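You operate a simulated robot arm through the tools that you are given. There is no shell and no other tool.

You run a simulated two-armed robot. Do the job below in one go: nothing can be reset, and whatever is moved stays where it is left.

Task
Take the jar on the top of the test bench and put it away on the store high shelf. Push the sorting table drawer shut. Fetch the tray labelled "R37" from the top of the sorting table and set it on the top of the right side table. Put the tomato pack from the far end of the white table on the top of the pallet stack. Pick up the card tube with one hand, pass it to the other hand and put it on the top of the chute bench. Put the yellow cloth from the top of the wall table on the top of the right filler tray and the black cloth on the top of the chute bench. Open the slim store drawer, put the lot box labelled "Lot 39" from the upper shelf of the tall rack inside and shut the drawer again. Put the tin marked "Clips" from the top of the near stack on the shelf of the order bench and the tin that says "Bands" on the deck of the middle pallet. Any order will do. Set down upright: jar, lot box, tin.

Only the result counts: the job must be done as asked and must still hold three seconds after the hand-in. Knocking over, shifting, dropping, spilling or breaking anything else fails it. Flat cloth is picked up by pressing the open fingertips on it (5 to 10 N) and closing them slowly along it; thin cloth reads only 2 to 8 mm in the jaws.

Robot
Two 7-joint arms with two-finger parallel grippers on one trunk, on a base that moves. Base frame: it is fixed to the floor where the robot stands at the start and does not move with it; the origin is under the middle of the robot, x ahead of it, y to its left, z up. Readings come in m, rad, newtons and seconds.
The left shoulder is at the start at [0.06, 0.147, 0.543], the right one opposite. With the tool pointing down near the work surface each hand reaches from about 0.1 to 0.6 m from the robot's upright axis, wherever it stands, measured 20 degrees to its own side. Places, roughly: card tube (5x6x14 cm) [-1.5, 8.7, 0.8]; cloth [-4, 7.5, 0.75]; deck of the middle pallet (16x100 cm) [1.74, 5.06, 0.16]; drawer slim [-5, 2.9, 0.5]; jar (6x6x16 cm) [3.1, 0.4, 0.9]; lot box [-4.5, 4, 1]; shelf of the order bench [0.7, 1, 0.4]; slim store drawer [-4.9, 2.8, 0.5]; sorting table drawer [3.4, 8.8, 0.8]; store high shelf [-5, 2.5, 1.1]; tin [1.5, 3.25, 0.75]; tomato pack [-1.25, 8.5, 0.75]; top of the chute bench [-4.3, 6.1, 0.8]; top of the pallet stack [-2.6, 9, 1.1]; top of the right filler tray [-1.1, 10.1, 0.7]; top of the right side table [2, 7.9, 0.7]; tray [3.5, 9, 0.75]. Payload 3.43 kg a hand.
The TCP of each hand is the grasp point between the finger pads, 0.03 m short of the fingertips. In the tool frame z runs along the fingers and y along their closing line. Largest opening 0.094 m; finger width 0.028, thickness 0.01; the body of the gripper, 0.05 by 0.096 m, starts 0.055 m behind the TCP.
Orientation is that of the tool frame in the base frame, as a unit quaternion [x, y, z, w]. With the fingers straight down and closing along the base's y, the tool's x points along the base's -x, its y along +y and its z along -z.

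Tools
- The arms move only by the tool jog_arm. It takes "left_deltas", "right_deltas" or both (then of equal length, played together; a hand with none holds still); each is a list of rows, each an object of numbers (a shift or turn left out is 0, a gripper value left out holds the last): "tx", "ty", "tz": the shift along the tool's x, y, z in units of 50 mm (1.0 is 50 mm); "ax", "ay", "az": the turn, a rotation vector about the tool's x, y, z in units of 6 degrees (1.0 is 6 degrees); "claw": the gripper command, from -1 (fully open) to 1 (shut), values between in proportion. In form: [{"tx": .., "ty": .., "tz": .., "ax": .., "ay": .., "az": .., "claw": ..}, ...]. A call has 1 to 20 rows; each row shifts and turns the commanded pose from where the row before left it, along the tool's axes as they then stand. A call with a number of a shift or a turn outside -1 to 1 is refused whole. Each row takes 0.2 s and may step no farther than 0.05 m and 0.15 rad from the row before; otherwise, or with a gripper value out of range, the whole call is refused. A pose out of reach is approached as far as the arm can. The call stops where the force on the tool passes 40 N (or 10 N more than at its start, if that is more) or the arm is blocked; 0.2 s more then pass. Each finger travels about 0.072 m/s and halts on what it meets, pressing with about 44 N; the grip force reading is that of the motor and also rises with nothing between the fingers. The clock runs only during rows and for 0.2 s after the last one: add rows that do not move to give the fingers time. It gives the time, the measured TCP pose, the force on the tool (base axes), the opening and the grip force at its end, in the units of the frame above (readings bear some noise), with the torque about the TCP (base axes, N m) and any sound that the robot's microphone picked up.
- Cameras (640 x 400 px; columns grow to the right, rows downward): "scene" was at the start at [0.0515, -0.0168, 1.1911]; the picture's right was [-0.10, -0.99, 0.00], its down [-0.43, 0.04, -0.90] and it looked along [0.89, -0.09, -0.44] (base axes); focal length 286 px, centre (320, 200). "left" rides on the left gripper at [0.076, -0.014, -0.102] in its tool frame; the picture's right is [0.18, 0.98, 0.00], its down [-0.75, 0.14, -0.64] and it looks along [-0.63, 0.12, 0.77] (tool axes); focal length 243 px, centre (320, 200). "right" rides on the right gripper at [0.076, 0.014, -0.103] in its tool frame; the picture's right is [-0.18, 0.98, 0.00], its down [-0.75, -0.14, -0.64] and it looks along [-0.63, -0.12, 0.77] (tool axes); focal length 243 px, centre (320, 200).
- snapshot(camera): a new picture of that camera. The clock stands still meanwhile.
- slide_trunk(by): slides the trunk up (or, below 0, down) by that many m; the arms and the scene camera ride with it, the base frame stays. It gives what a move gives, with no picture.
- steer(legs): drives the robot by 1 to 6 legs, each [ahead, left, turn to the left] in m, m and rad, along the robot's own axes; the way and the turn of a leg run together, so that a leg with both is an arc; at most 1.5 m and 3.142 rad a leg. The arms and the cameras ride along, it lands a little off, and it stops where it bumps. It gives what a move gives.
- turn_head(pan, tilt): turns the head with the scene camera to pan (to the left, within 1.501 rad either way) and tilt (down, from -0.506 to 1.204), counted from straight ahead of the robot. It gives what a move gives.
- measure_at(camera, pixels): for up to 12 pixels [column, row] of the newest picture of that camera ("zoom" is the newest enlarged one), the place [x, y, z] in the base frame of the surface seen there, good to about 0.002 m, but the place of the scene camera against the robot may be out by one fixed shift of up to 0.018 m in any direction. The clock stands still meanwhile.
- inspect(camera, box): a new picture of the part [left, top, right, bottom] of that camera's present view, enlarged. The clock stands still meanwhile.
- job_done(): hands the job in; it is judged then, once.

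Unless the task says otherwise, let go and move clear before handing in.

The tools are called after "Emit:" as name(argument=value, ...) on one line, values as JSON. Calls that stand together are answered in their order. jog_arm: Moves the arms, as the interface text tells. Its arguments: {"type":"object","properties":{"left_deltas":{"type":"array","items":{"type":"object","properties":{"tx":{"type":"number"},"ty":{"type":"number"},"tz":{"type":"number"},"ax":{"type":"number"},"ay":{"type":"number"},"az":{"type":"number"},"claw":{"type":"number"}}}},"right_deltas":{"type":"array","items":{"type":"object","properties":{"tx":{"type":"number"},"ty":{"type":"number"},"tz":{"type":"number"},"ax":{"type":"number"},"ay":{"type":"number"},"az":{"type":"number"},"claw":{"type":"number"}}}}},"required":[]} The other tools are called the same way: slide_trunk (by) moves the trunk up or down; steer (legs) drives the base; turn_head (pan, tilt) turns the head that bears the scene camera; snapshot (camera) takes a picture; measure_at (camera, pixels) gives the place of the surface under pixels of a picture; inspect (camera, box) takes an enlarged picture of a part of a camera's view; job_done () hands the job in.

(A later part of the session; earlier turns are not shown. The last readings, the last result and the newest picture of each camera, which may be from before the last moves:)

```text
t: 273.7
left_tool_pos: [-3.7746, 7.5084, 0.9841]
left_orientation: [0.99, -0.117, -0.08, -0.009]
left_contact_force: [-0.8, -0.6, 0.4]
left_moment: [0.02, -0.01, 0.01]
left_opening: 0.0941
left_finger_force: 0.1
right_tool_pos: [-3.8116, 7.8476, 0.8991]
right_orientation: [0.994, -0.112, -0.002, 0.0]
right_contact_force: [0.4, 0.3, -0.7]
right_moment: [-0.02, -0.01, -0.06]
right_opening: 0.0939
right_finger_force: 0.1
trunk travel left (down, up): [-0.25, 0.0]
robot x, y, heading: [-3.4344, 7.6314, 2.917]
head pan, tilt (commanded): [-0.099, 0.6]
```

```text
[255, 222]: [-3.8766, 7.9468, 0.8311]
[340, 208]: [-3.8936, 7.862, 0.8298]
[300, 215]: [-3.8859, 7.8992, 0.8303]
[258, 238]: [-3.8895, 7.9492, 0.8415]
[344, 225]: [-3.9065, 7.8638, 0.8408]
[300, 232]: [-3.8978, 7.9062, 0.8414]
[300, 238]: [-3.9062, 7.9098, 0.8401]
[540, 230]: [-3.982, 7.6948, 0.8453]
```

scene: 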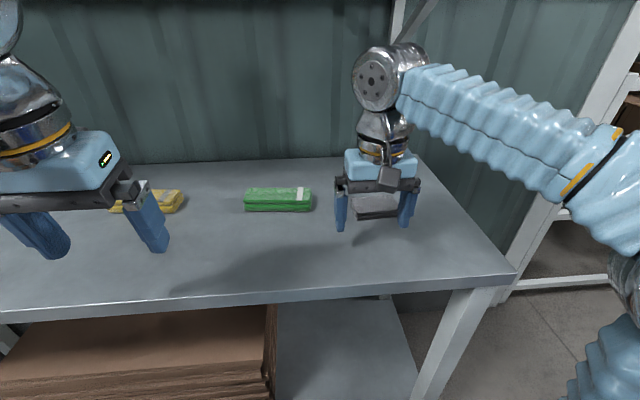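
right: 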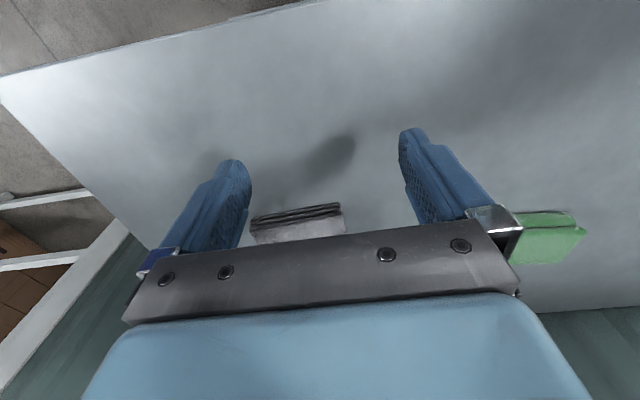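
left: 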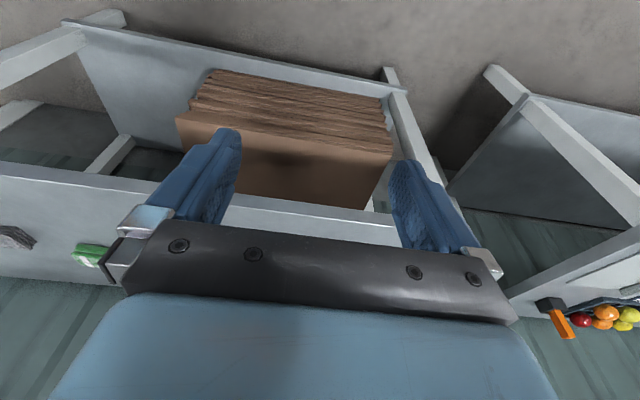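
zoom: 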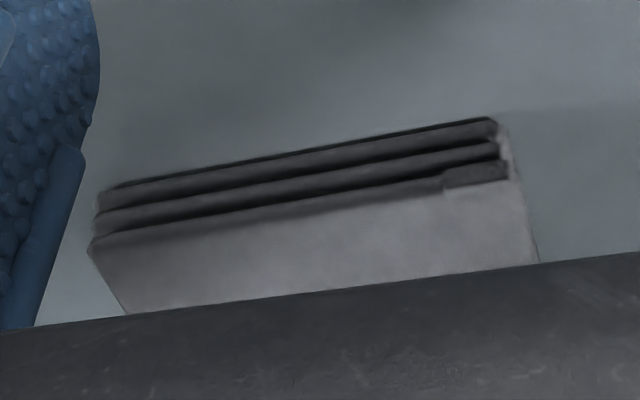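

The dark stack is 8.7 cm wide along the wall and about 2.2 cm high. I measure its depth in the head view.

Emit:
inspect(camera="scene", box=[320, 160, 440, 240])

Emit:
measure_at(camera="zoom", pixels=[[208, 262], [175, 195], [378, 182], [400, 215], [300, 190], [300, 255], [250, 230], [380, 250], [210, 300], [400, 285]])

```text
5.00 times, centred on (380, 200) of scene
```

zoom: 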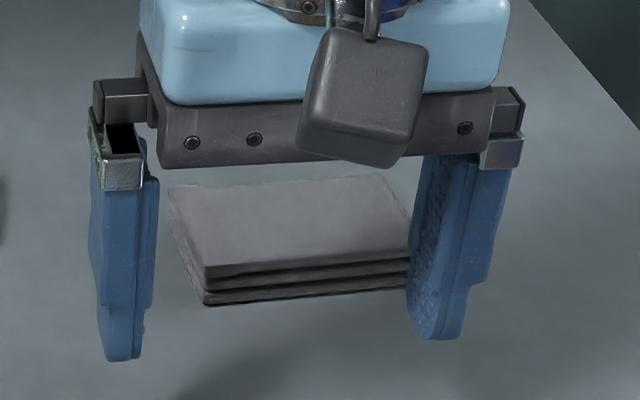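

```text
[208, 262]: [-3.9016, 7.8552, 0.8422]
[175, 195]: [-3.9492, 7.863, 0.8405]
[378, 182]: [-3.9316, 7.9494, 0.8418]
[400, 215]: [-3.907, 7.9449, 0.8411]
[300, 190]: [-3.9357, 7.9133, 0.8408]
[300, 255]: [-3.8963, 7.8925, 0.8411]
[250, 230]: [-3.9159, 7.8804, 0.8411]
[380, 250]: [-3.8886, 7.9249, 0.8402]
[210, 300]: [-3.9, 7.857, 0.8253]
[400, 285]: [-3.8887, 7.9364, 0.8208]
```

The stack is 8.8 × 4.8 × 2.2 cm, so I'll grip it across its short side. I raise slightly and yaw the right tool 90° so the fingers close front-to-back.

Emit:
jog_arm(right_deltas=[{"tz": -0.4}, {"az": -1}, {"az": -1}, {"az": -1}, {"az": -1}, {"az": -1}, {"az": -1}, {"az": -1}, {"az": -1}, {"az": -1}, {"az": -1}, {"az": -1}, {"az": -1}, {"az": -1}, {"az": -1}, {"az": -1}, {}])

Emit:
snapshot(camera="right")

```text
t: 277.3
left_tool_pos: [-3.775, 7.5087, 0.9836]
left_orientation: [0.99, -0.117, -0.081, -0.009]
left_contact_force: [-0.2, -0.2, -0.5]
left_moment: [-0.01, -0.01, 0.01]
left_opening: 0.0941
left_finger_force: 0.1
right_tool_pos: [-3.8126, 7.8525, 0.9218]
right_orientation: [0.781, 0.625, -0.001, -0.001]
right_contact_force: [0.3, 0.1, -0.1]
right_moment: [-0.02, 0.03, 0.0]
right_opening: 0.0941
right_finger_force: 0.0
trunk travel left (down, up): [-0.25, 0.0]
robot x, y, heading: [-3.4351, 7.6305, 2.92]
head pan, tilt (commanded): [-0.099, 0.6]
```

```text
taken
```

right: 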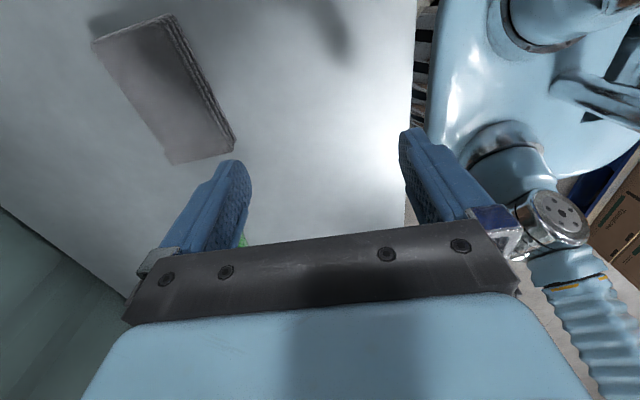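

Fingers now close front-to-back. The dark stack shows fully at (165,90); I measure its corners.

Emit:
measure_at(camera="right", pixels=[[98, 45], [160, 22], [228, 145], [172, 158], [160, 90], [130, 60], [200, 130], [205, 90]])

```text
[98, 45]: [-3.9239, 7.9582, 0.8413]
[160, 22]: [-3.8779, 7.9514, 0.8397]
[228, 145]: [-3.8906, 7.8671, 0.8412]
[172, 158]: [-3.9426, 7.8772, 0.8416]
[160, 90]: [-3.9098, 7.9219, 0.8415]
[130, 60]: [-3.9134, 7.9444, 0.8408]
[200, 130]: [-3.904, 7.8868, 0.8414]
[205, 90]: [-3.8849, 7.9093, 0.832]
```

Centre (-3.909, 7.914). Move over it and lower to just above the table.

Emit:
jog_arm(right_deltas=[{"tx": 0.38, "ty": -0.72}, {"tx": 0.386, "ty": -0.72}, {"ty": -0.71}, {}, {"tz": 0.6}, {"tz": 0.6}, {"tz": 0.1}, {}])

Emit:
snapshot(camera="right")

Emit:
inspect(camera="scene", box=[320, 140, 460, 240])

```text
t: 279.1
left_tool_pos: [-3.7742, 7.5077, 0.9832]
left_orientation: [0.99, -0.117, -0.08, -0.008]
left_contact_force: [0.2, 0.1, 0.0]
left_moment: [0.02, 0.0, 0.0]
left_opening: 0.094
left_finger_force: 0.1
right_tool_pos: [-3.9108, 7.9125, 0.8576]
right_orientation: [0.781, 0.624, -0.002, -0.001]
right_contact_force: [0.6, -0.2, -0.2]
right_moment: [0.02, -0.01, 0.03]
right_opening: 0.0941
right_finger_force: 0.0
trunk travel left (down, up): [-0.25, 0.0]
robot x, y, heading: [-3.4357, 7.6281, 2.919]
head pan, tilt (commanded): [-0.099, 0.6]
```

```text
taken
```

right: 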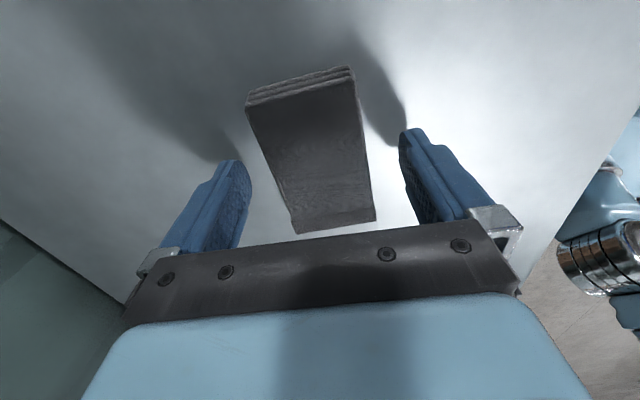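

```text
4.00 times, centred on (390, 190) of scene
```

zoom: 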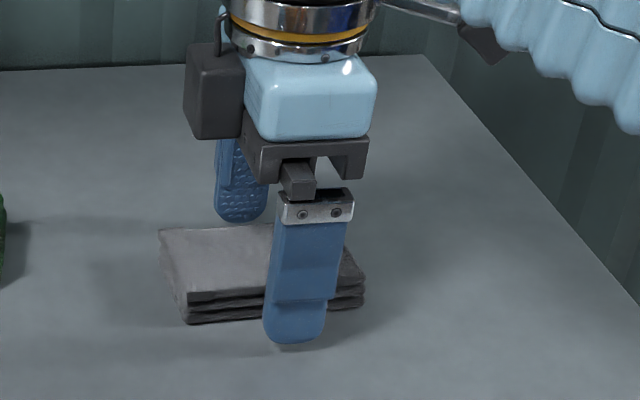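

The fingers straddle the stack. Lower 5 mm and close slowly.

Emit:
jog_arm(right_deltas=[{"tz": 0.1}, {"claw": -0.8}, {"claw": -0.6}, {"claw": -0.4}, {"claw": -0.2}, {"claw": -0.1}, {"claw": 0.0}, {"claw": 0.1}, {"claw": 0.2}, {"claw": 0.4}, {"claw": 0.6}, {"claw": 1}, {"claw": 1}, {}])

Emit:
snapshot(camera="right")

Emit:
inspect(camera="scene", box=[320, 140, 460, 240])

```text
t: 282.1
left_tool_pos: [-3.7746, 7.508, 0.9823]
left_orientation: [0.99, -0.118, -0.08, -0.009]
left_contact_force: [0.3, -0.4, 0.2]
left_moment: [0.02, 0.01, -0.03]
left_opening: 0.0941
left_finger_force: 0.1
right_tool_pos: [-3.9088, 7.9143, 0.8523]
right_orientation: [0.782, 0.624, -0.002, -0.002]
right_contact_force: [0.1, 0.2, 1.4]
right_moment: [-0.01, -0.02, 0.01]
right_opening: 0.0564
right_finger_force: 44.0
trunk travel left (down, up): [-0.25, 0.0]
robot x, y, heading: [-3.4337, 7.6279, 2.923]
head pan, tilt (commanded): [-0.099, 0.6]
```

```text
taken
```

right: 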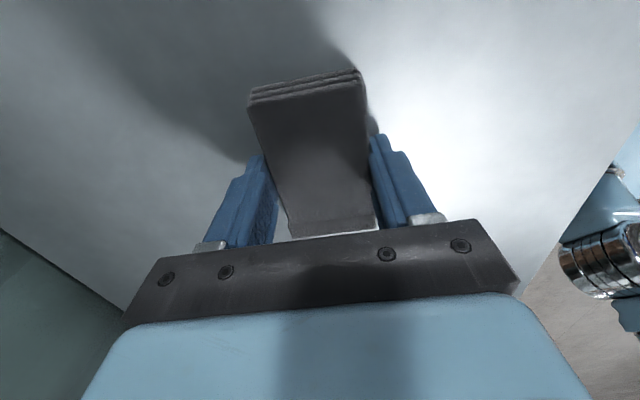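

```text
4.00 times, centred on (390, 190) of scene
```

zoom: 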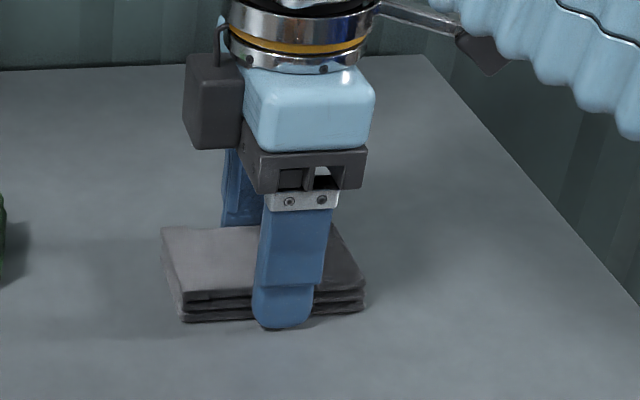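

It behaves as a firm stack (56 mm, 44 N). Lift 8 cm.

Emit:
jog_arm(right_deltas=[{"tz": -0.3}, {"tz": -0.6}, {"tz": -0.8}, {"tz": -0.4}, {}])

Emit:
snapshot(camera="right")

Emit:
snapshot(camera="scene")

```text
t: 283.3
left_tool_pos: [-3.7744, 7.5084, 0.9834]
left_orientation: [0.99, -0.116, -0.08, -0.008]
left_contact_force: [0.3, -0.2, 0.3]
left_moment: [-0.03, 0.01, -0.01]
left_opening: 0.0938
left_finger_force: 0.0
right_tool_pos: [-3.9098, 7.9137, 0.9358]
right_orientation: [0.781, 0.625, 0.0, -0.002]
right_contact_force: [-0.4, -0.1, -0.9]
right_moment: [-0.01, 0.01, 0.03]
right_opening: 0.0569
right_finger_force: 43.6
right hand out of reach, approached as far as the arm can: row 4
trunk travel left (down, up): [-0.25, 0.0]
robot x, y, heading: [-3.4356, 7.6316, 2.916]
head pan, tilt (commanded): [-0.099, 0.6]
```

```text
taken
```

right: 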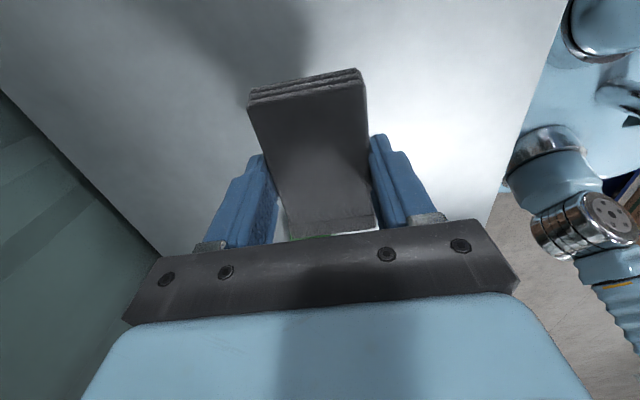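

```text
taken
```

scene: 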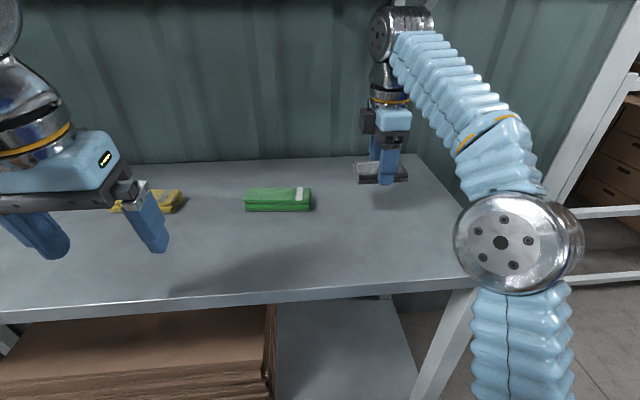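

The black stack is held. I retract the right hand, sidestep left so the left hand lines up with the yellow stack, and orient the left tool the same way.

Emit:
jog_arm(right_deltas=[{"ty": 0.8}, {"ty": 0.8}, {"ty": 0.8}, {"ty": 0.8}, {"ty": 0.6}, {}])

Emit:
steer(legs=[[0, 0.17, 0]])

Emit:
jog_arm(left_deltas=[{"ay": 1}, {"ay": 0.53}, {"az": 1}, {"az": 1}, {"az": 1}, {"az": 1}, {"az": 1}, {"az": 1}, {"az": 1}, {"az": 1}, {"az": 1}, {"az": 1}, {"az": 1}, {"az": 1}, {"az": 1}, {"az": 1}, {"az": 1}, {}])

Emit:
snapshot(camera="left")

Emit:
snapshot(camera="scene")

```text
t: 284.7
left_tool_pos: [-3.7745, 7.5078, 0.9845]
left_orientation: [0.99, -0.117, -0.081, -0.008]
left_contact_force: [-0.5, -0.5, -0.1]
left_moment: [0.0, 0.01, 0.0]
left_opening: 0.0941
left_finger_force: 0.1
right_tool_pos: [-3.7245, 7.8738, 0.9367]
right_orientation: [0.782, 0.623, -0.001, -0.001]
right_contact_force: [-0.4, -0.2, -0.2]
right_moment: [0.02, 0.0, 0.0]
right_opening: 0.0568
right_finger_force: 43.9
trunk travel left (down, up): [-0.25, 0.0]
robot x, y, heading: [-3.4387, 7.6315, 2.922]
head pan, tilt (commanded): [-0.099, 0.6]
```

```text
t: 286.2
left_tool_pos: [-3.8136, 7.3422, 0.9836]
left_orientation: [0.99, -0.119, -0.08, -0.007]
left_contact_force: [-0.6, -0.8, 0.4]
left_moment: [-0.01, 0.0, -0.02]
left_opening: 0.0941
left_finger_force: 0.1
right_tool_pos: [-3.7636, 7.7075, 0.9369]
right_orientation: [0.783, 0.622, -0.001, -0.002]
right_contact_force: [-0.6, 0.1, -0.9]
right_moment: [-0.01, -0.02, 0.0]
right_opening: 0.0567
right_finger_force: 44.3
trunk travel left (down, up): [-0.25, 0.0]
robot x, y, heading: [-3.4754, 7.4641, 2.917]
head pan, tilt (commanded): [-0.099, 0.6]
```

```text
t: 290.0
left_tool_pos: [-3.8143, 7.3425, 0.9839]
left_orientation: [-0.616, 0.788, 0.001, -0.002]
left_contact_force: [-0.3, 0.6, 0.0]
left_moment: [-0.02, 0.0, -0.01]
left_opening: 0.0943
left_finger_force: 0.1
right_tool_pos: [-3.7619, 7.7072, 0.937]
right_orientation: [0.783, 0.622, -0.001, -0.002]
right_contact_force: [-0.1, -0.3, 0.9]
right_moment: [-0.01, 0.01, 0.02]
right_opening: 0.0566
right_finger_force: 43.8
trunk travel left (down, up): [-0.25, 0.0]
robot x, y, heading: [-3.4747, 7.4659, 2.913]
head pan, tilt (commanded): [-0.099, 0.6]
```

```text
taken
```

left: 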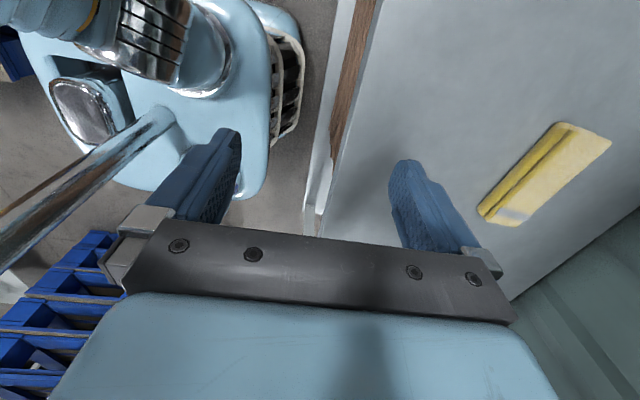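

```text
taken
```

scene: 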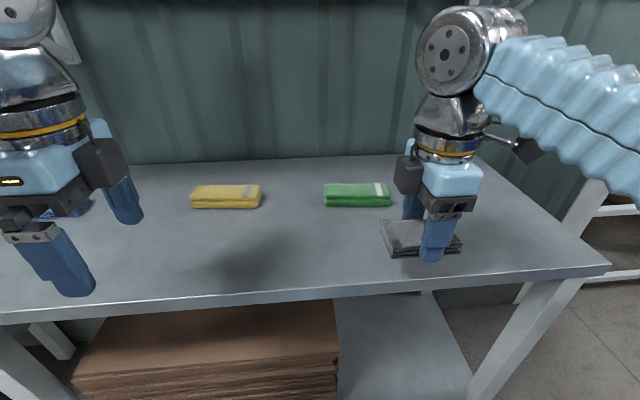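

The yellow stack appears at (545,175) in the left wrist view. I measure its corners there.

Emit:
measure_at(camera="left", pixels=[[562, 128], [605, 144], [485, 210], [520, 222], [545, 175], [560, 160], [510, 190], [500, 215]])

```text
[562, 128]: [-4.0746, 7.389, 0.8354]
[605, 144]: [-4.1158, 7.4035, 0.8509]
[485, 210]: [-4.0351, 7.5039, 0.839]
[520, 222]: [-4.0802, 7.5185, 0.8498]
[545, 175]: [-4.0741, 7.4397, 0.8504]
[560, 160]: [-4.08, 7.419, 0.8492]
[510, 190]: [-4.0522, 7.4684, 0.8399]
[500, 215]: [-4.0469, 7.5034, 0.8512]
```

Yellow centre (-4.076, 7.454), rotated about 5° from the tool. I move 5 cm closer, align, and bring the left hand over it at z≈0.905.

Emit:
steer(legs=[[0.05, 0, 0]])

Emit:
jog_arm(left_deltas=[{"az": 0.83}, {"tz": 0.8}, {"tz": 0.78}, {"ty": 0.9, "tx": -0.1}, {"ty": 0.9, "tx": -0.1}, {"ty": 0.9, "tx": -0.1}, {"ty": 0.9, "tx": -0.1}, {"ty": 0.9, "tx": -0.1}, {}])

Emit:
snapshot(camera="left")

```text
t: 290.9
left_tool_pos: [-3.8616, 7.354, 0.9846]
left_orientation: [-0.618, 0.786, 0.0, -0.001]
left_contact_force: [-0.4, 0.6, -0.2]
left_moment: [0.0, -0.01, 0.01]
left_opening: 0.0941
left_finger_force: 0.1
right_tool_pos: [-3.8116, 7.7195, 0.9376]
right_orientation: [0.783, 0.622, -0.001, -0.001]
right_contact_force: [0.7, 0.3, 0.5]
right_moment: [-0.02, -0.01, 0.01]
right_opening: 0.0568
right_finger_force: 43.8
trunk travel left (down, up): [-0.25, 0.0]
robot x, y, heading: [-3.5223, 7.4752, 2.915]
head pan, tilt (commanded): [-0.099, 0.6]
```

```text
t: 292.9
left_tool_pos: [-4.0684, 7.452, 0.9046]
left_orientation: [-0.583, 0.813, 0.0, -0.001]
left_contact_force: [-0.6, 0.6, 0.8]
left_moment: [-0.02, 0.0, -0.03]
left_opening: 0.0939
left_finger_force: 0.0
right_tool_pos: [-3.8101, 7.7193, 0.9368]
right_orientation: [0.784, 0.621, -0.001, -0.002]
right_contact_force: [-0.4, 0.1, -1.0]
right_moment: [0.01, 0.0, -0.03]
right_opening: 0.0568
right_finger_force: 43.5
trunk travel left (down, up): [-0.25, 0.0]
robot x, y, heading: [-3.5259, 7.4745, 2.91]
head pan, tilt (commanded): [-0.099, 0.6]
```

```text
taken
```

left: 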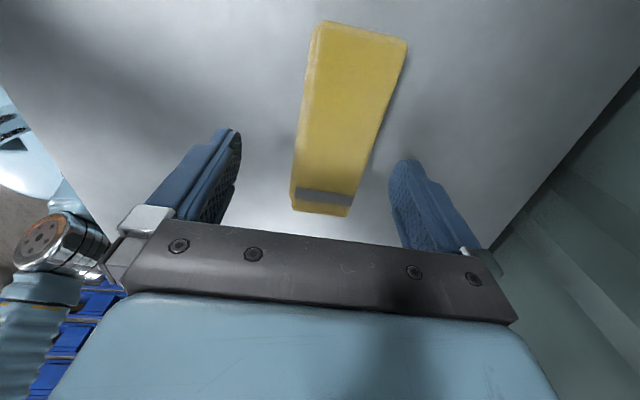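

The yellow stack lies between the fingers, slightly ahead. I re-measure for final alignment.

Emit:
measure_at(camera="left", pixels=[[322, 30], [400, 44], [297, 203], [343, 211], [345, 120], [310, 110], [378, 120]])

```text
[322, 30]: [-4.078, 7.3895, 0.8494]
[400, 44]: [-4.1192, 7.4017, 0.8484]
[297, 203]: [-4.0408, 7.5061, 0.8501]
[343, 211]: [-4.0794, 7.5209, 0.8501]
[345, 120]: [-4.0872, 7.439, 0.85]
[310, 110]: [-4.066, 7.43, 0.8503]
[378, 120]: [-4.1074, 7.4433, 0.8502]
```

Offset only 11 mm. Align, lower to the table and close slowly.

Emit:
jog_arm(left_deltas=[{"ty": 0.225}, {"tz": 0.5}, {"tz": 0.44}, {"tz": 0.08}, {"claw": -0.8}, {"claw": -0.6}, {"claw": -0.4}, {"claw": -0.2}, {"claw": 0.0}, {"claw": 0.2}, {"claw": 0.4}, {"claw": 0.7}, {"claw": 1}, {"claw": 1}, {}])

Emit:
snapshot(camera="left")

```text
t: 296.1
left_tool_pos: [-4.0777, 7.4523, 0.8553]
left_orientation: [-0.583, 0.812, 0.002, -0.003]
left_contact_force: [-8.3, 0.0, 24.1]
left_moment: [-0.01, -0.45, -0.02]
left_opening: 0.0569
left_finger_force: 43.9
right_tool_pos: [-3.8096, 7.7198, 0.9365]
right_orientation: [0.783, 0.622, -0.001, -0.002]
right_contact_force: [0.1, -0.2, 0.7]
right_moment: [0.03, -0.04, 0.0]
right_opening: 0.0567
right_finger_force: 44.0
trunk travel left (down, up): [-0.25, 0.0]
robot x, y, heading: [-3.5202, 7.4727, 2.912]
head pan, tilt (commanded): [-0.099, 0.6]
```

```text
taken
```

left: 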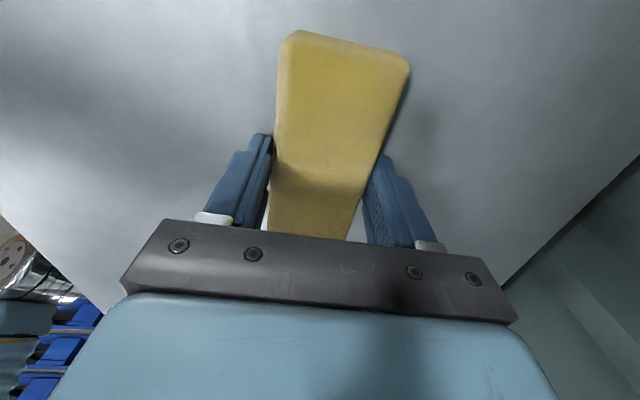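

Gripped (57 mm). Lift and retract the left hand.

Emit:
jog_arm(left_deltas=[{"tz": -0.3}, {"tz": -0.6}, {"tz": -0.7}, {}, {"ty": -0.8}, {"ty": -0.8}, {"ty": -0.8}, {"ty": -0.8}, {"ty": -0.8}, {}])

Emit:
snapshot(camera="scene")

```text
t: 298.3
left_tool_pos: [-3.8865, 7.3893, 0.9369]
left_orientation: [-0.583, 0.812, 0.001, 0.0]
left_contact_force: [0.3, -0.4, -0.9]
left_moment: [0.01, 0.0, -0.01]
left_opening: 0.057
left_finger_force: 43.6
left hand out of reach, approached as far as the arm can: row 3
right_tool_pos: [-3.8101, 7.7192, 0.9375]
right_orientation: [0.783, 0.622, -0.001, -0.002]
right_contact_force: [-0.4, -0.2, -0.7]
right_moment: [0.01, 0.01, 0.0]
right_opening: 0.0565
right_finger_force: 44.0
trunk travel left (down, up): [-0.25, 0.0]
robot x, y, heading: [-3.5218, 7.4729, 2.916]
head pan, tilt (commanded): [-0.099, 0.6]
```

```text
taken
```

scene: 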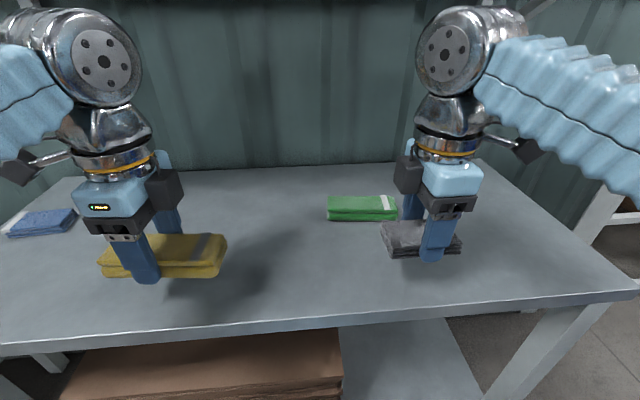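

Both stacks are held. Back off and sidestep left to the chute bench.

Emit:
steer(legs=[[-0.25, 0, 0], [0, 1.35, 0]])

Emit:
turn_head(pan=0.0, tilt=0.5)

Emit:
snapshot(camera="scene")

```text
t: 306.5
left_tool_pos: [-3.9449, 6.0144, 0.9359]
left_orientation: [-0.583, 0.813, 0.0, 0.0]
left_contact_force: [-0.4, 0.5, -1.2]
left_moment: [0.0, 0.02, 0.0]
left_opening: 0.0567
left_finger_force: 43.6
right_tool_pos: [-3.8681, 6.3453, 0.9369]
right_orientation: [0.783, 0.622, -0.002, -0.001]
right_contact_force: [-0.5, 0.1, -0.4]
right_moment: [-0.03, -0.01, -0.02]
right_opening: 0.0565
right_finger_force: 43.8
trunk travel left (down, up): [-0.25, 0.0]
robot x, y, heading: [-3.58, 6.102, 2.912]
head pan, tilt (commanded): [-0.099, 0.6]
```

```text
t: 307.1
left_tool_pos: [-3.9459, 6.0136, 0.9363]
left_orientation: [-0.583, 0.813, -0.001, -0.001]
left_contact_force: [-0.9, -0.4, -0.5]
left_moment: [0.02, -0.01, 0.02]
left_opening: 0.0567
left_finger_force: 43.7
right_tool_pos: [-3.868, 6.3442, 0.9369]
right_orientation: [0.782, 0.623, 0.0, -0.001]
right_contact_force: [0.1, -1.3, -1.1]
right_moment: [0.0, 0.0, -0.02]
right_opening: 0.0567
right_finger_force: 44.1
trunk travel left (down, up): [-0.25, 0.0]
robot x, y, heading: [-3.5743, 6.1025, 2.913]
head pan, tilt (commanded): [0.0, 0.499]
```

```text
taken
```

scene: 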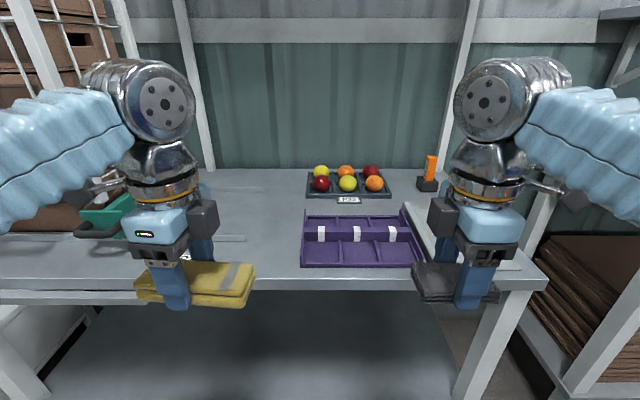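

This is the chute bench: fruit tray (348,185), purple tray (360,240), an orange-handled item (430,172), and the chute base at left. I zoom to find free spots.

Emit:
inspect(camera="scene", box=[190, 150, 450, 300])

Emit:
snapshot(camera="left")

Emit:
snapshot(camera="right")

Emit:
measure_at(camera="scene", pixels=[[303, 265], [425, 262], [303, 215], [405, 210], [280, 275], [280, 230], [280, 200], [250, 190], [225, 238], [300, 281], [430, 230], [427, 180]])

```text
2.46 times, centred on (320, 225) of scene
```

zoom: 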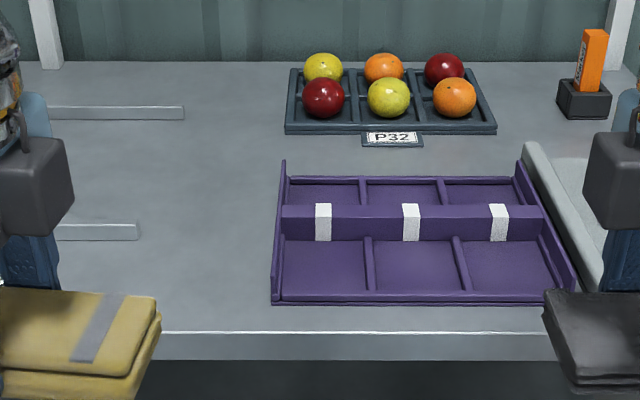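

```text
taken
```

left: 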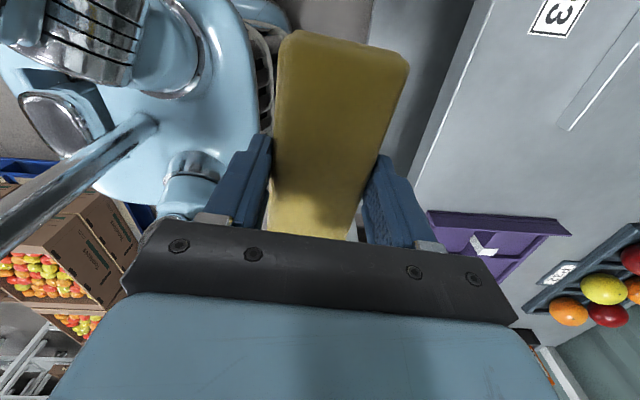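

```text
taken
```

right: 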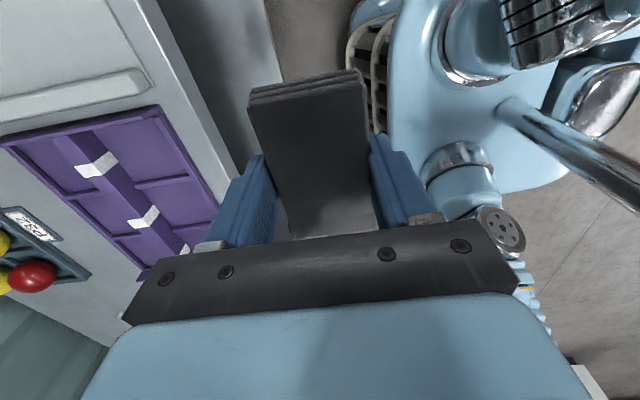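

```text
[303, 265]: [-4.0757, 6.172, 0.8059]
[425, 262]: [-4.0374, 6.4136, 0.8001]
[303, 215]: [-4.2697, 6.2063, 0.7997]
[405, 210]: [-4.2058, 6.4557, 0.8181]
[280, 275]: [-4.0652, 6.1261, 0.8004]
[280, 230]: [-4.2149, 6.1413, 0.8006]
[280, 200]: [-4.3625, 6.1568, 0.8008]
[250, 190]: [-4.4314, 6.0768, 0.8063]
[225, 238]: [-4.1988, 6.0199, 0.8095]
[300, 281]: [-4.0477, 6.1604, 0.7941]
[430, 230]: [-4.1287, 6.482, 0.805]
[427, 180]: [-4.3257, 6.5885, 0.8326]
```

Bench top z=0.80. A free 12 cm strip lies between the low runners and the purple tray (v 4.96–5.08). I check what the left hand would face at the chute side before sidestepping.

Emit:
turn_head(pan=0.5, tilt=0.45)

Emit:
snapshot(camera="scene")

Emit:
measure_at(camera="left", pixels=[[560, 20], [590, 110], [620, 60], [480, 80], [440, 130], [560, 225], [435, 215], [540, 170]])

```text
t: 308.1
left_tool_pos: [-3.9454, 6.0147, 0.9354]
left_orientation: [-0.583, 0.813, -0.001, -0.001]
left_contact_force: [-0.3, -0.4, -0.4]
left_moment: [-0.01, 0.01, -0.02]
left_opening: 0.0568
left_finger_force: 44.0
right_tool_pos: [-3.8691, 6.3445, 0.9368]
right_orientation: [0.783, 0.623, 0.0, 0.0]
right_contact_force: [0.5, 0.7, -0.2]
right_moment: [0.0, 0.03, -0.04]
right_opening: 0.0568
right_finger_force: 44.4
trunk travel left (down, up): [-0.25, 0.0]
robot x, y, heading: [-3.5785, 6.1038, 2.913]
head pan, tilt (commanded): [0.499, 0.45]
```

```text
taken
```

scene: 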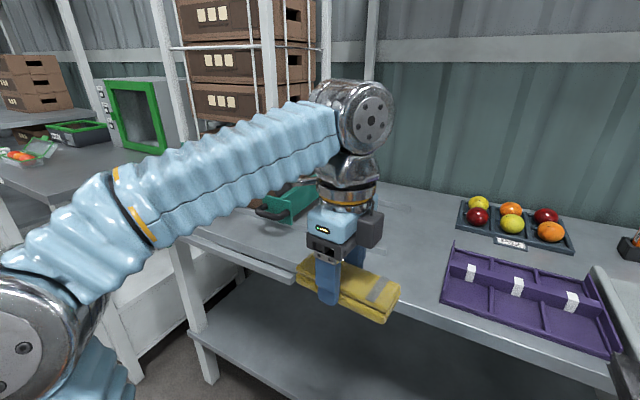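

```text
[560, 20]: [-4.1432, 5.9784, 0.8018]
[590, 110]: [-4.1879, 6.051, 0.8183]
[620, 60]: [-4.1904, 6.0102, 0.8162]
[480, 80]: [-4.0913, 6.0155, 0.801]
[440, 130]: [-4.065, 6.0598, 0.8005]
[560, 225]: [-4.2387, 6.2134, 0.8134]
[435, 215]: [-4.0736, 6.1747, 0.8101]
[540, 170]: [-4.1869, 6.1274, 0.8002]
```

Free landing spot for the black stack: around u -5.405, v 5.0 (in front of the runner, left of the purple tray). Position the base and bring the right hand over it.

Emit:
steer(legs=[[0.08, 0.18, 0]])

Emit:
turn_head(pan=0.0, tilt=0.55)

Emit:
jog_arm(right_deltas=[{"tx": -0.8}, {"tx": -0.8}, {"tx": -0.8}, {"ty": -0.8}, {"ty": -0.8}, {"ty": -0.75}, {}])

Emit:
snapshot(camera="scene")

Emit:
snapshot(camera="right")

```text
t: 309.6
left_tool_pos: [-4.0616, 5.8583, 0.9364]
left_orientation: [-0.583, 0.812, -0.001, -0.002]
left_contact_force: [-0.2, 0.0, -0.4]
left_moment: [-0.02, 0.0, 0.0]
left_opening: 0.0569
left_finger_force: 44.0
right_tool_pos: [-3.9853, 6.1874, 0.9373]
right_orientation: [0.783, 0.623, -0.001, -0.001]
right_contact_force: [0.0, 1.0, 0.0]
right_moment: [0.01, 0.0, -0.03]
right_opening: 0.0567
right_finger_force: 44.2
trunk travel left (down, up): [-0.25, 0.0]
robot x, y, heading: [-3.6986, 5.9429, 2.919]
head pan, tilt (commanded): [0.499, 0.45]
```

```text
t: 310.6
left_tool_pos: [-4.0615, 5.8575, 0.935]
left_orientation: [-0.582, 0.813, 0.0, -0.001]
left_contact_force: [0.1, -0.3, -0.6]
left_moment: [0.0, 0.01, 0.0]
left_opening: 0.0568
left_finger_force: 44.3
right_tool_pos: [-3.9861, 6.1892, 0.9366]
right_orientation: [0.782, 0.623, 0.0, -0.001]
right_contact_force: [0.1, 1.4, -0.8]
right_moment: [0.0, 0.01, 0.02]
right_opening: 0.0569
right_finger_force: 44.6
trunk travel left (down, up): [-0.25, 0.0]
robot x, y, heading: [-3.6944, 5.9441, 2.915]
head pan, tilt (commanded): [0.0, 0.55]
```

```text
t: 312.2
left_tool_pos: [-4.0631, 5.8576, 0.935]
left_orientation: [-0.583, 0.812, 0.0, -0.001]
left_contact_force: [-0.1, -0.2, -0.5]
left_moment: [0.0, -0.01, -0.03]
left_opening: 0.0566
left_finger_force: 44.0
right_tool_pos: [-4.1252, 6.0988, 0.9382]
right_orientation: [0.783, 0.622, 0.0, -0.002]
right_contact_force: [-0.1, 0.6, -0.5]
right_moment: [0.01, 0.01, 0.02]
right_opening: 0.0568
right_finger_force: 43.9
trunk travel left (down, up): [-0.25, 0.0]
robot x, y, heading: [-3.696, 5.9423, 2.91]
head pan, tilt (commanded): [0.0, 0.55]
```

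```text
taken
```

scene: 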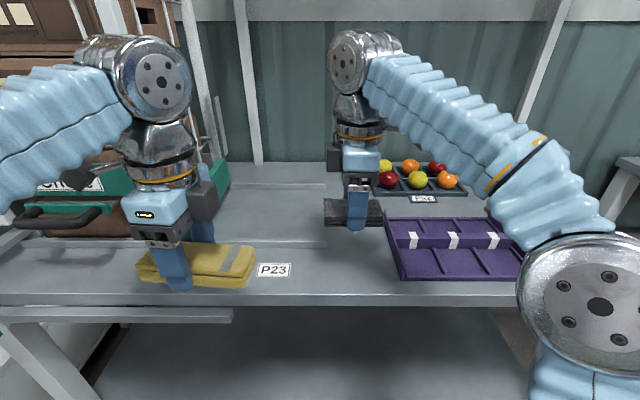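

```text
taken
```

right: 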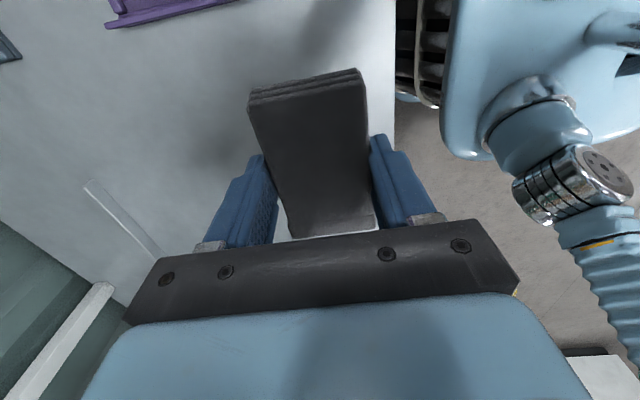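

The cloth hangs over the free spot with the runner behind-left and purple tray at right. Lower it.

Emit:
jog_arm(right_deltas=[{"tz": 0.6}, {"tz": 0.8}, {"tz": 0.4}, {"tz": 0.1}, {}])

Emit:
jog_arm(right_deltas=[{"tz": 0.06}, {"tz": 0.06}, {"tz": 0.04}, {}])

```text
t: 313.4
left_tool_pos: [-4.0629, 5.8576, 0.9359]
left_orientation: [-0.583, 0.813, -0.001, -0.001]
left_contact_force: [-0.4, -0.4, -1.0]
left_moment: [-0.01, 0.01, -0.02]
left_opening: 0.0569
left_finger_force: 44.4
right_tool_pos: [-4.1297, 6.0983, 0.8426]
right_orientation: [0.783, 0.622, -0.001, -0.001]
right_contact_force: [-0.2, -0.3, -1.1]
right_moment: [0.0, 0.02, -0.01]
right_opening: 0.0568
right_finger_force: 43.8
trunk travel left (down, up): [-0.25, 0.0]
robot x, y, heading: [-3.6971, 5.9424, 2.914]
head pan, tilt (commanded): [0.0, 0.55]
```

```text
t: 314.4
left_tool_pos: [-4.0617, 5.8575, 0.9356]
left_orientation: [-0.583, 0.813, -0.001, 0.0]
left_contact_force: [0.0, 0.2, -0.7]
left_moment: [0.01, -0.02, 0.02]
left_opening: 0.0568
left_finger_force: 43.7
right_tool_pos: [-4.1282, 6.0975, 0.8346]
right_orientation: [0.783, 0.623, -0.001, -0.002]
right_contact_force: [-0.4, 0.3, 0.7]
right_moment: [0.0, 0.02, -0.02]
right_opening: 0.0566
right_finger_force: 44.4
trunk travel left (down, up): [-0.25, 0.0]
robot x, y, heading: [-3.6938, 5.9428, 2.913]
head pan, tilt (commanded): [0.0, 0.55]
```

Nearly at contact; go 2 mm lower, then open slowly.

Emit:
jog_arm(right_deltas=[{"tz": 0.03}, {}, {"tz": 0.02}, {}, {"claw": -0.3}, {"claw": -0.45}, {"claw": -0.6}, {"claw": -0.9}, {}, {"tz": -0.4}, {"tz": -0.8}, {"tz": -0.8}, {}])

Emit:
snapshot(camera="scene")

Emit:
snapshot(camera="right")

```text
t: 317.2
left_tool_pos: [-4.0617, 5.8579, 0.9359]
left_orientation: [-0.582, 0.813, 0.0, -0.001]
left_contact_force: [0.0, 0.1, -1.3]
left_moment: [-0.02, -0.02, 0.0]
left_opening: 0.0567
left_finger_force: 44.0
right_tool_pos: [-4.1255, 6.0952, 0.9332]
right_orientation: [0.783, 0.622, 0.001, -0.001]
right_contact_force: [-0.3, 0.0, -0.2]
right_moment: [0.01, 0.01, 0.01]
right_opening: 0.0891
right_finger_force: 0.0
trunk travel left (down, up): [-0.25, 0.0]
robot x, y, heading: [-3.6941, 5.9412, 2.915]
head pan, tilt (commanded): [0.0, 0.55]
```

```text
taken
```

scene: 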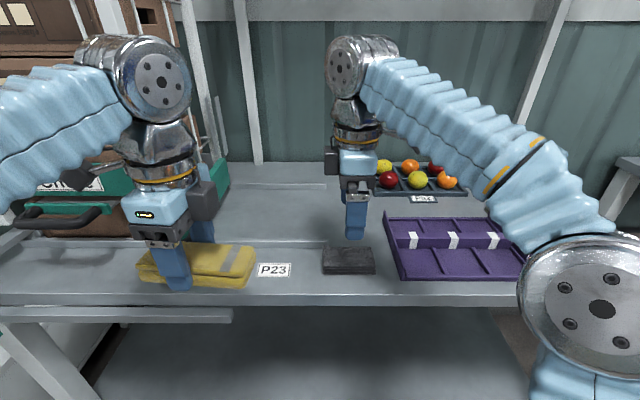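

```text
taken
```

right: 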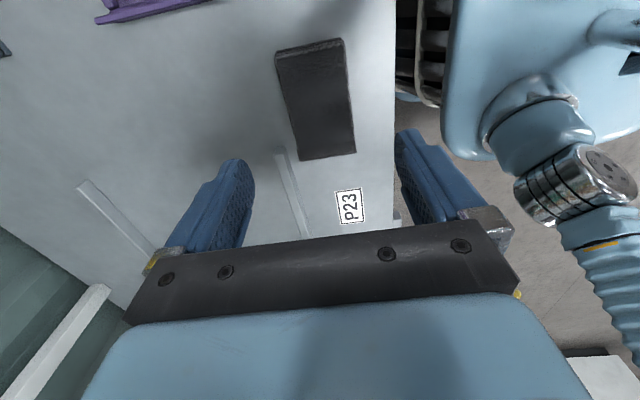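

The black stack rests on the chute bench. Retract the right hand, back off, then turn to look for the route to the filler tray.

Emit:
jog_arm(right_deltas=[{"ty": 0.8, "tx": 0.5}, {"ty": 0.8, "tx": 0.5}, {"ty": 0.8, "tx": 0.5}, {"tx": 0.8}, {}])

Emit:
steer(legs=[[-0.1, 0, 0], [0, 0, -1.57]])

Emit:
turn_head(pan=-0.35, tilt=0.2)

Emit:
snapshot(camera="scene")

```text
t: 318.4
left_tool_pos: [-4.0619, 5.8571, 0.9363]
left_orientation: [-0.582, 0.813, -0.001, -0.001]
left_contact_force: [-0.5, 0.5, -0.6]
left_moment: [-0.03, 0.04, -0.03]
left_opening: 0.0566
left_finger_force: 43.7
right_tool_pos: [-3.9827, 6.1813, 0.9314]
right_orientation: [0.783, 0.622, 0.0, 0.0]
right_contact_force: [0.3, -0.3, -0.2]
right_moment: [0.0, 0.0, 0.0]
right_opening: 0.0894
right_finger_force: 0.1
trunk travel left (down, up): [-0.25, 0.0]
robot x, y, heading: [-3.6977, 5.9406, 2.915]
head pan, tilt (commanded): [0.0, 0.55]
```

```text
t: 323.4
left_tool_pos: [-3.6811, 6.2871, 0.9353]
left_orientation: [0.17, 0.985, 0.0, -0.001]
left_contact_force: [-0.6, 0.1, -0.9]
left_moment: [-0.01, -0.03, 0.03]
left_opening: 0.0568
left_finger_force: 43.6
right_tool_pos: [-3.359, 6.2029, 0.9316]
right_orientation: [0.993, -0.121, 0.0, -0.001]
right_contact_force: [-0.2, -0.8, -0.3]
right_moment: [0.0, 0.02, -0.02]
right_opening: 0.0893
right_finger_force: 0.1
trunk travel left (down, up): [-0.25, 0.0]
robot x, y, heading: [-3.6012, 5.9218, 1.323]
head pan, tilt (commanded): [0.0, 0.55]
```

```text
t: 324.2
left_tool_pos: [-3.6811, 6.2881, 0.9364]
left_orientation: [0.17, 0.985, 0.0, -0.001]
left_contact_force: [-0.3, -0.2, -1.1]
left_moment: [0.04, -0.04, 0.03]
left_opening: 0.0568
left_finger_force: 43.8
right_tool_pos: [-3.3575, 6.2037, 0.9317]
right_orientation: [0.993, -0.122, 0.0, -0.001]
right_contact_force: [0.1, 0.0, 0.0]
right_moment: [-0.01, 0.0, 0.04]
right_opening: 0.0893
right_finger_force: 0.1
trunk travel left (down, up): [-0.25, 0.0]
robot x, y, heading: [-3.5986, 5.9199, 1.33]
head pan, tilt (commanded): [-0.351, 0.201]
```

```text
taken
```

scene: 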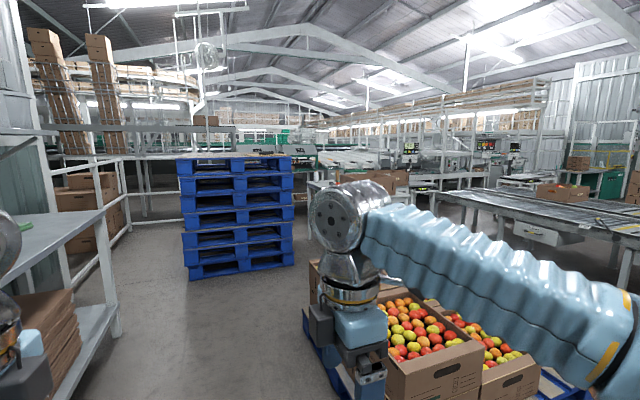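

I see the pallet stack at (235,215) and the fruit-crate pallet right ahead. I measure their corners and zoom on the far equipment.

Emit:
measure_at(camera="scene", pixels=[[188, 278], [294, 264], [235, 162], [178, 165], [292, 160], [305, 320], [320, 235], [370, 180], [310, 185], [450, 215], [560, 195], [500, 185]])

Emit:
inspect(camera="scene", box=[270, 120, 470, 240])

```text
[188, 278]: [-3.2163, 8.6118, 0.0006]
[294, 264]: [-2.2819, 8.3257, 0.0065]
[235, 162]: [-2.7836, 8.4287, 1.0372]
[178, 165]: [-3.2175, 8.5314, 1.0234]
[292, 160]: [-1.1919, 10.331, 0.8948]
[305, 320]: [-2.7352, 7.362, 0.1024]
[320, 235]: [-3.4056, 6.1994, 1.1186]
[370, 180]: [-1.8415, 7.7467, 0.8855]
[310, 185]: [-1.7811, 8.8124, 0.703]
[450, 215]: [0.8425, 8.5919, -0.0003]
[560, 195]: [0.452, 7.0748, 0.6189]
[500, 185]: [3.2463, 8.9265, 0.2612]
```

```text
3.20 times, centred on (370, 180) of scene
```

zoom: 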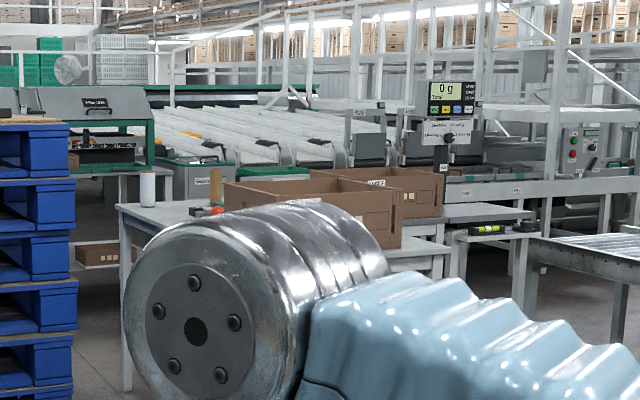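

The pallet stack's south face is at v≈7.6 and the crate pallet ends at v≈6.55, leaving a 1 m gap leading east. I drive up to that gap and turn to look east.

Emit:
steer(legs=[[1.0, 0.02, 0.01], [1.03, 0, 0]])

Emit:
turn_head(pan=-1.0, tilt=0.3)

Emit:
snapshot(camera="scene")

```text
t: 334.2
left_tool_pos: [-3.2765, 8.2462, 0.9355]
left_orientation: [0.151, 0.989, 0.001, -0.001]
left_contact_force: [-0.2, -0.5, -0.7]
left_moment: [0.01, 0.05, -0.01]
left_opening: 0.0568
left_finger_force: 43.8
right_tool_pos: [-2.951, 8.1744, 0.9314]
right_orientation: [0.995, -0.103, 0.0, -0.002]
right_contact_force: [0.5, -0.1, 0.5]
right_moment: [-0.02, 0.02, -0.01]
right_opening: 0.0893
right_finger_force: 0.0
trunk travel left (down, up): [-0.25, 0.0]
robot x, y, heading: [-3.1847, 7.8802, 1.368]
head pan, tilt (commanded): [-0.351, 0.201]
```

```text
t: 335.2
left_tool_pos: [-3.2765, 8.2461, 0.9352]
left_orientation: [0.151, 0.989, 0.001, 0.0]
left_contact_force: [-0.4, -0.5, -0.7]
left_moment: [-0.01, -0.02, -0.03]
left_opening: 0.0566
left_finger_force: 43.9
right_tool_pos: [-2.9507, 8.1733, 0.9316]
right_orientation: [0.995, -0.102, 0.0, -0.002]
right_contact_force: [0.0, -0.6, -0.2]
right_moment: [0.02, 0.01, 0.01]
right_opening: 0.0892
right_finger_force: 0.2
trunk travel left (down, up): [-0.25, 0.0]
robot x, y, heading: [-3.1837, 7.8841, 1.368]
head pan, tilt (commanded): [-1.0, 0.3]
```

```text
taken
```

scene: 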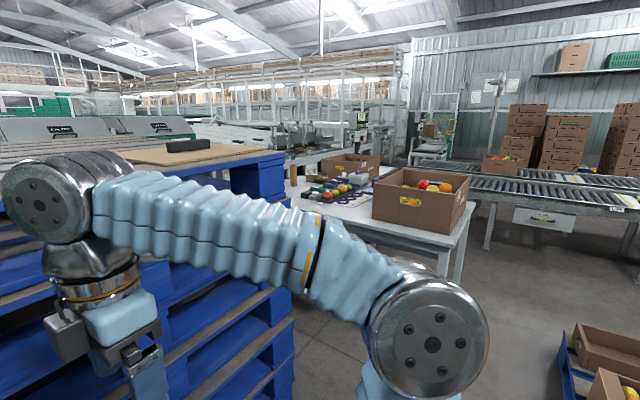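

The white table with produce packs and crates is ahead-right at (400,190). Turn right to face east along the gap.

Emit:
steer(legs=[[0, 0, -1.6]])

Emit:
turn_head(pan=0.3, tilt=0.35)

Emit:
snapshot(camera="scene")

```text
t: 339.5
left_tool_pos: [-2.8179, 7.9647, 0.9353]
left_orientation: [0.815, 0.579, 0.001, -0.001]
left_contact_force: [-0.4, -0.7, -0.4]
left_moment: [-0.01, 0.01, -0.02]
left_opening: 0.0566
left_finger_force: 43.9
right_tool_pos: [-2.8992, 7.6406, 0.9322]
right_orientation: [-0.619, 0.785, -0.001, 0.001]
right_contact_force: [0.1, -1.3, -0.6]
right_moment: [-0.02, 0.02, -0.01]
right_opening: 0.0896
right_finger_force: 0.1
trunk travel left (down, up): [-0.25, 0.0]
robot x, y, heading: [-3.1823, 7.8824, -0.233]
head pan, tilt (commanded): [-1.0, 0.3]
```

```text
t: 341.0
left_tool_pos: [-2.8186, 7.9652, 0.9349]
left_orientation: [0.815, 0.58, 0.001, 0.0]
left_contact_force: [-0.3, -0.7, 0.1]
left_moment: [0.01, 0.01, 0.02]
left_opening: 0.0568
left_finger_force: 43.6
right_tool_pos: [-2.8997, 7.6423, 0.9312]
right_orientation: [-0.619, 0.785, -0.001, 0.001]
right_contact_force: [0.5, 0.5, 0.9]
right_moment: [0.02, 0.01, -0.02]
right_opening: 0.0889
right_finger_force: 0.2
trunk travel left (down, up): [-0.25, 0.0]
robot x, y, heading: [-3.1848, 7.8793, -0.231]
head pan, tilt (commanded): [0.3, 0.351]
```

```text
taken
```

scene: 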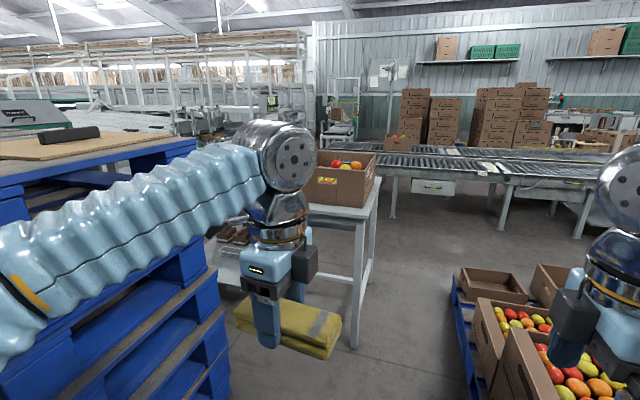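

I measure the white table's corner, the pallet stack edge, and the crate pallet here.

Emit:
measure_at(camera="scene", pixels=[[355, 343], [365, 218], [372, 282], [310, 205], [220, 330], [195, 140], [462, 335], [470, 300], [345, 195], [230, 240], [100, 140], [60, 133]])

Emit:
turn_head(pan=0.75, tilt=0.2)

Emit:
snapshot(camera="scene")

```text
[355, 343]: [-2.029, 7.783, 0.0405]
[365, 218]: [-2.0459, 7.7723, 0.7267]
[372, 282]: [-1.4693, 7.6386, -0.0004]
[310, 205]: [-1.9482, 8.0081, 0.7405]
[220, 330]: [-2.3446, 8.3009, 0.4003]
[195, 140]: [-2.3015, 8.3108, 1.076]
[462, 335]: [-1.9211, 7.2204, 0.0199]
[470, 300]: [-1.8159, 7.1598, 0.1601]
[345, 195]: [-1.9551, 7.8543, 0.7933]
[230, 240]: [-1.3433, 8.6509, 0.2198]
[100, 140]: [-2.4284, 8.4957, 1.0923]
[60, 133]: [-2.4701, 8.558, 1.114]
```

```text
t: 341.9
left_tool_pos: [-2.8186, 7.9643, 0.9365]
left_orientation: [0.815, 0.58, 0.0, -0.001]
left_contact_force: [0.9, 0.7, 0.8]
left_moment: [-0.02, -0.02, 0.01]
left_opening: 0.0566
left_finger_force: 44.0
right_tool_pos: [-2.9001, 7.6422, 0.9315]
right_orientation: [-0.619, 0.785, -0.002, 0.001]
right_contact_force: [0.3, -0.7, -0.4]
right_moment: [0.03, 0.02, -0.01]
right_opening: 0.0892
right_finger_force: 0.1
trunk travel left (down, up): [-0.25, 0.0]
robot x, y, heading: [-3.1843, 7.8809, -0.232]
head pan, tilt (commanded): [0.75, 0.201]
```

```text
taken
```

scene: 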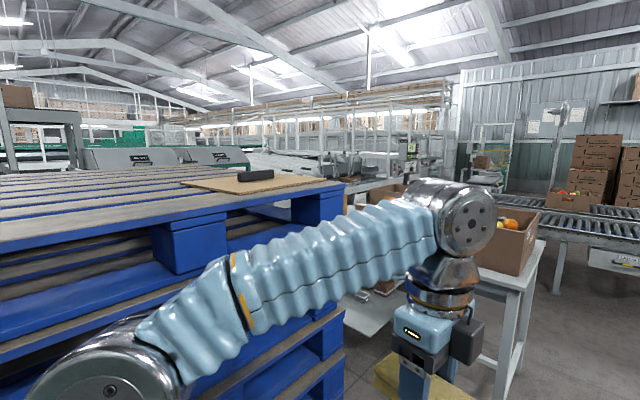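

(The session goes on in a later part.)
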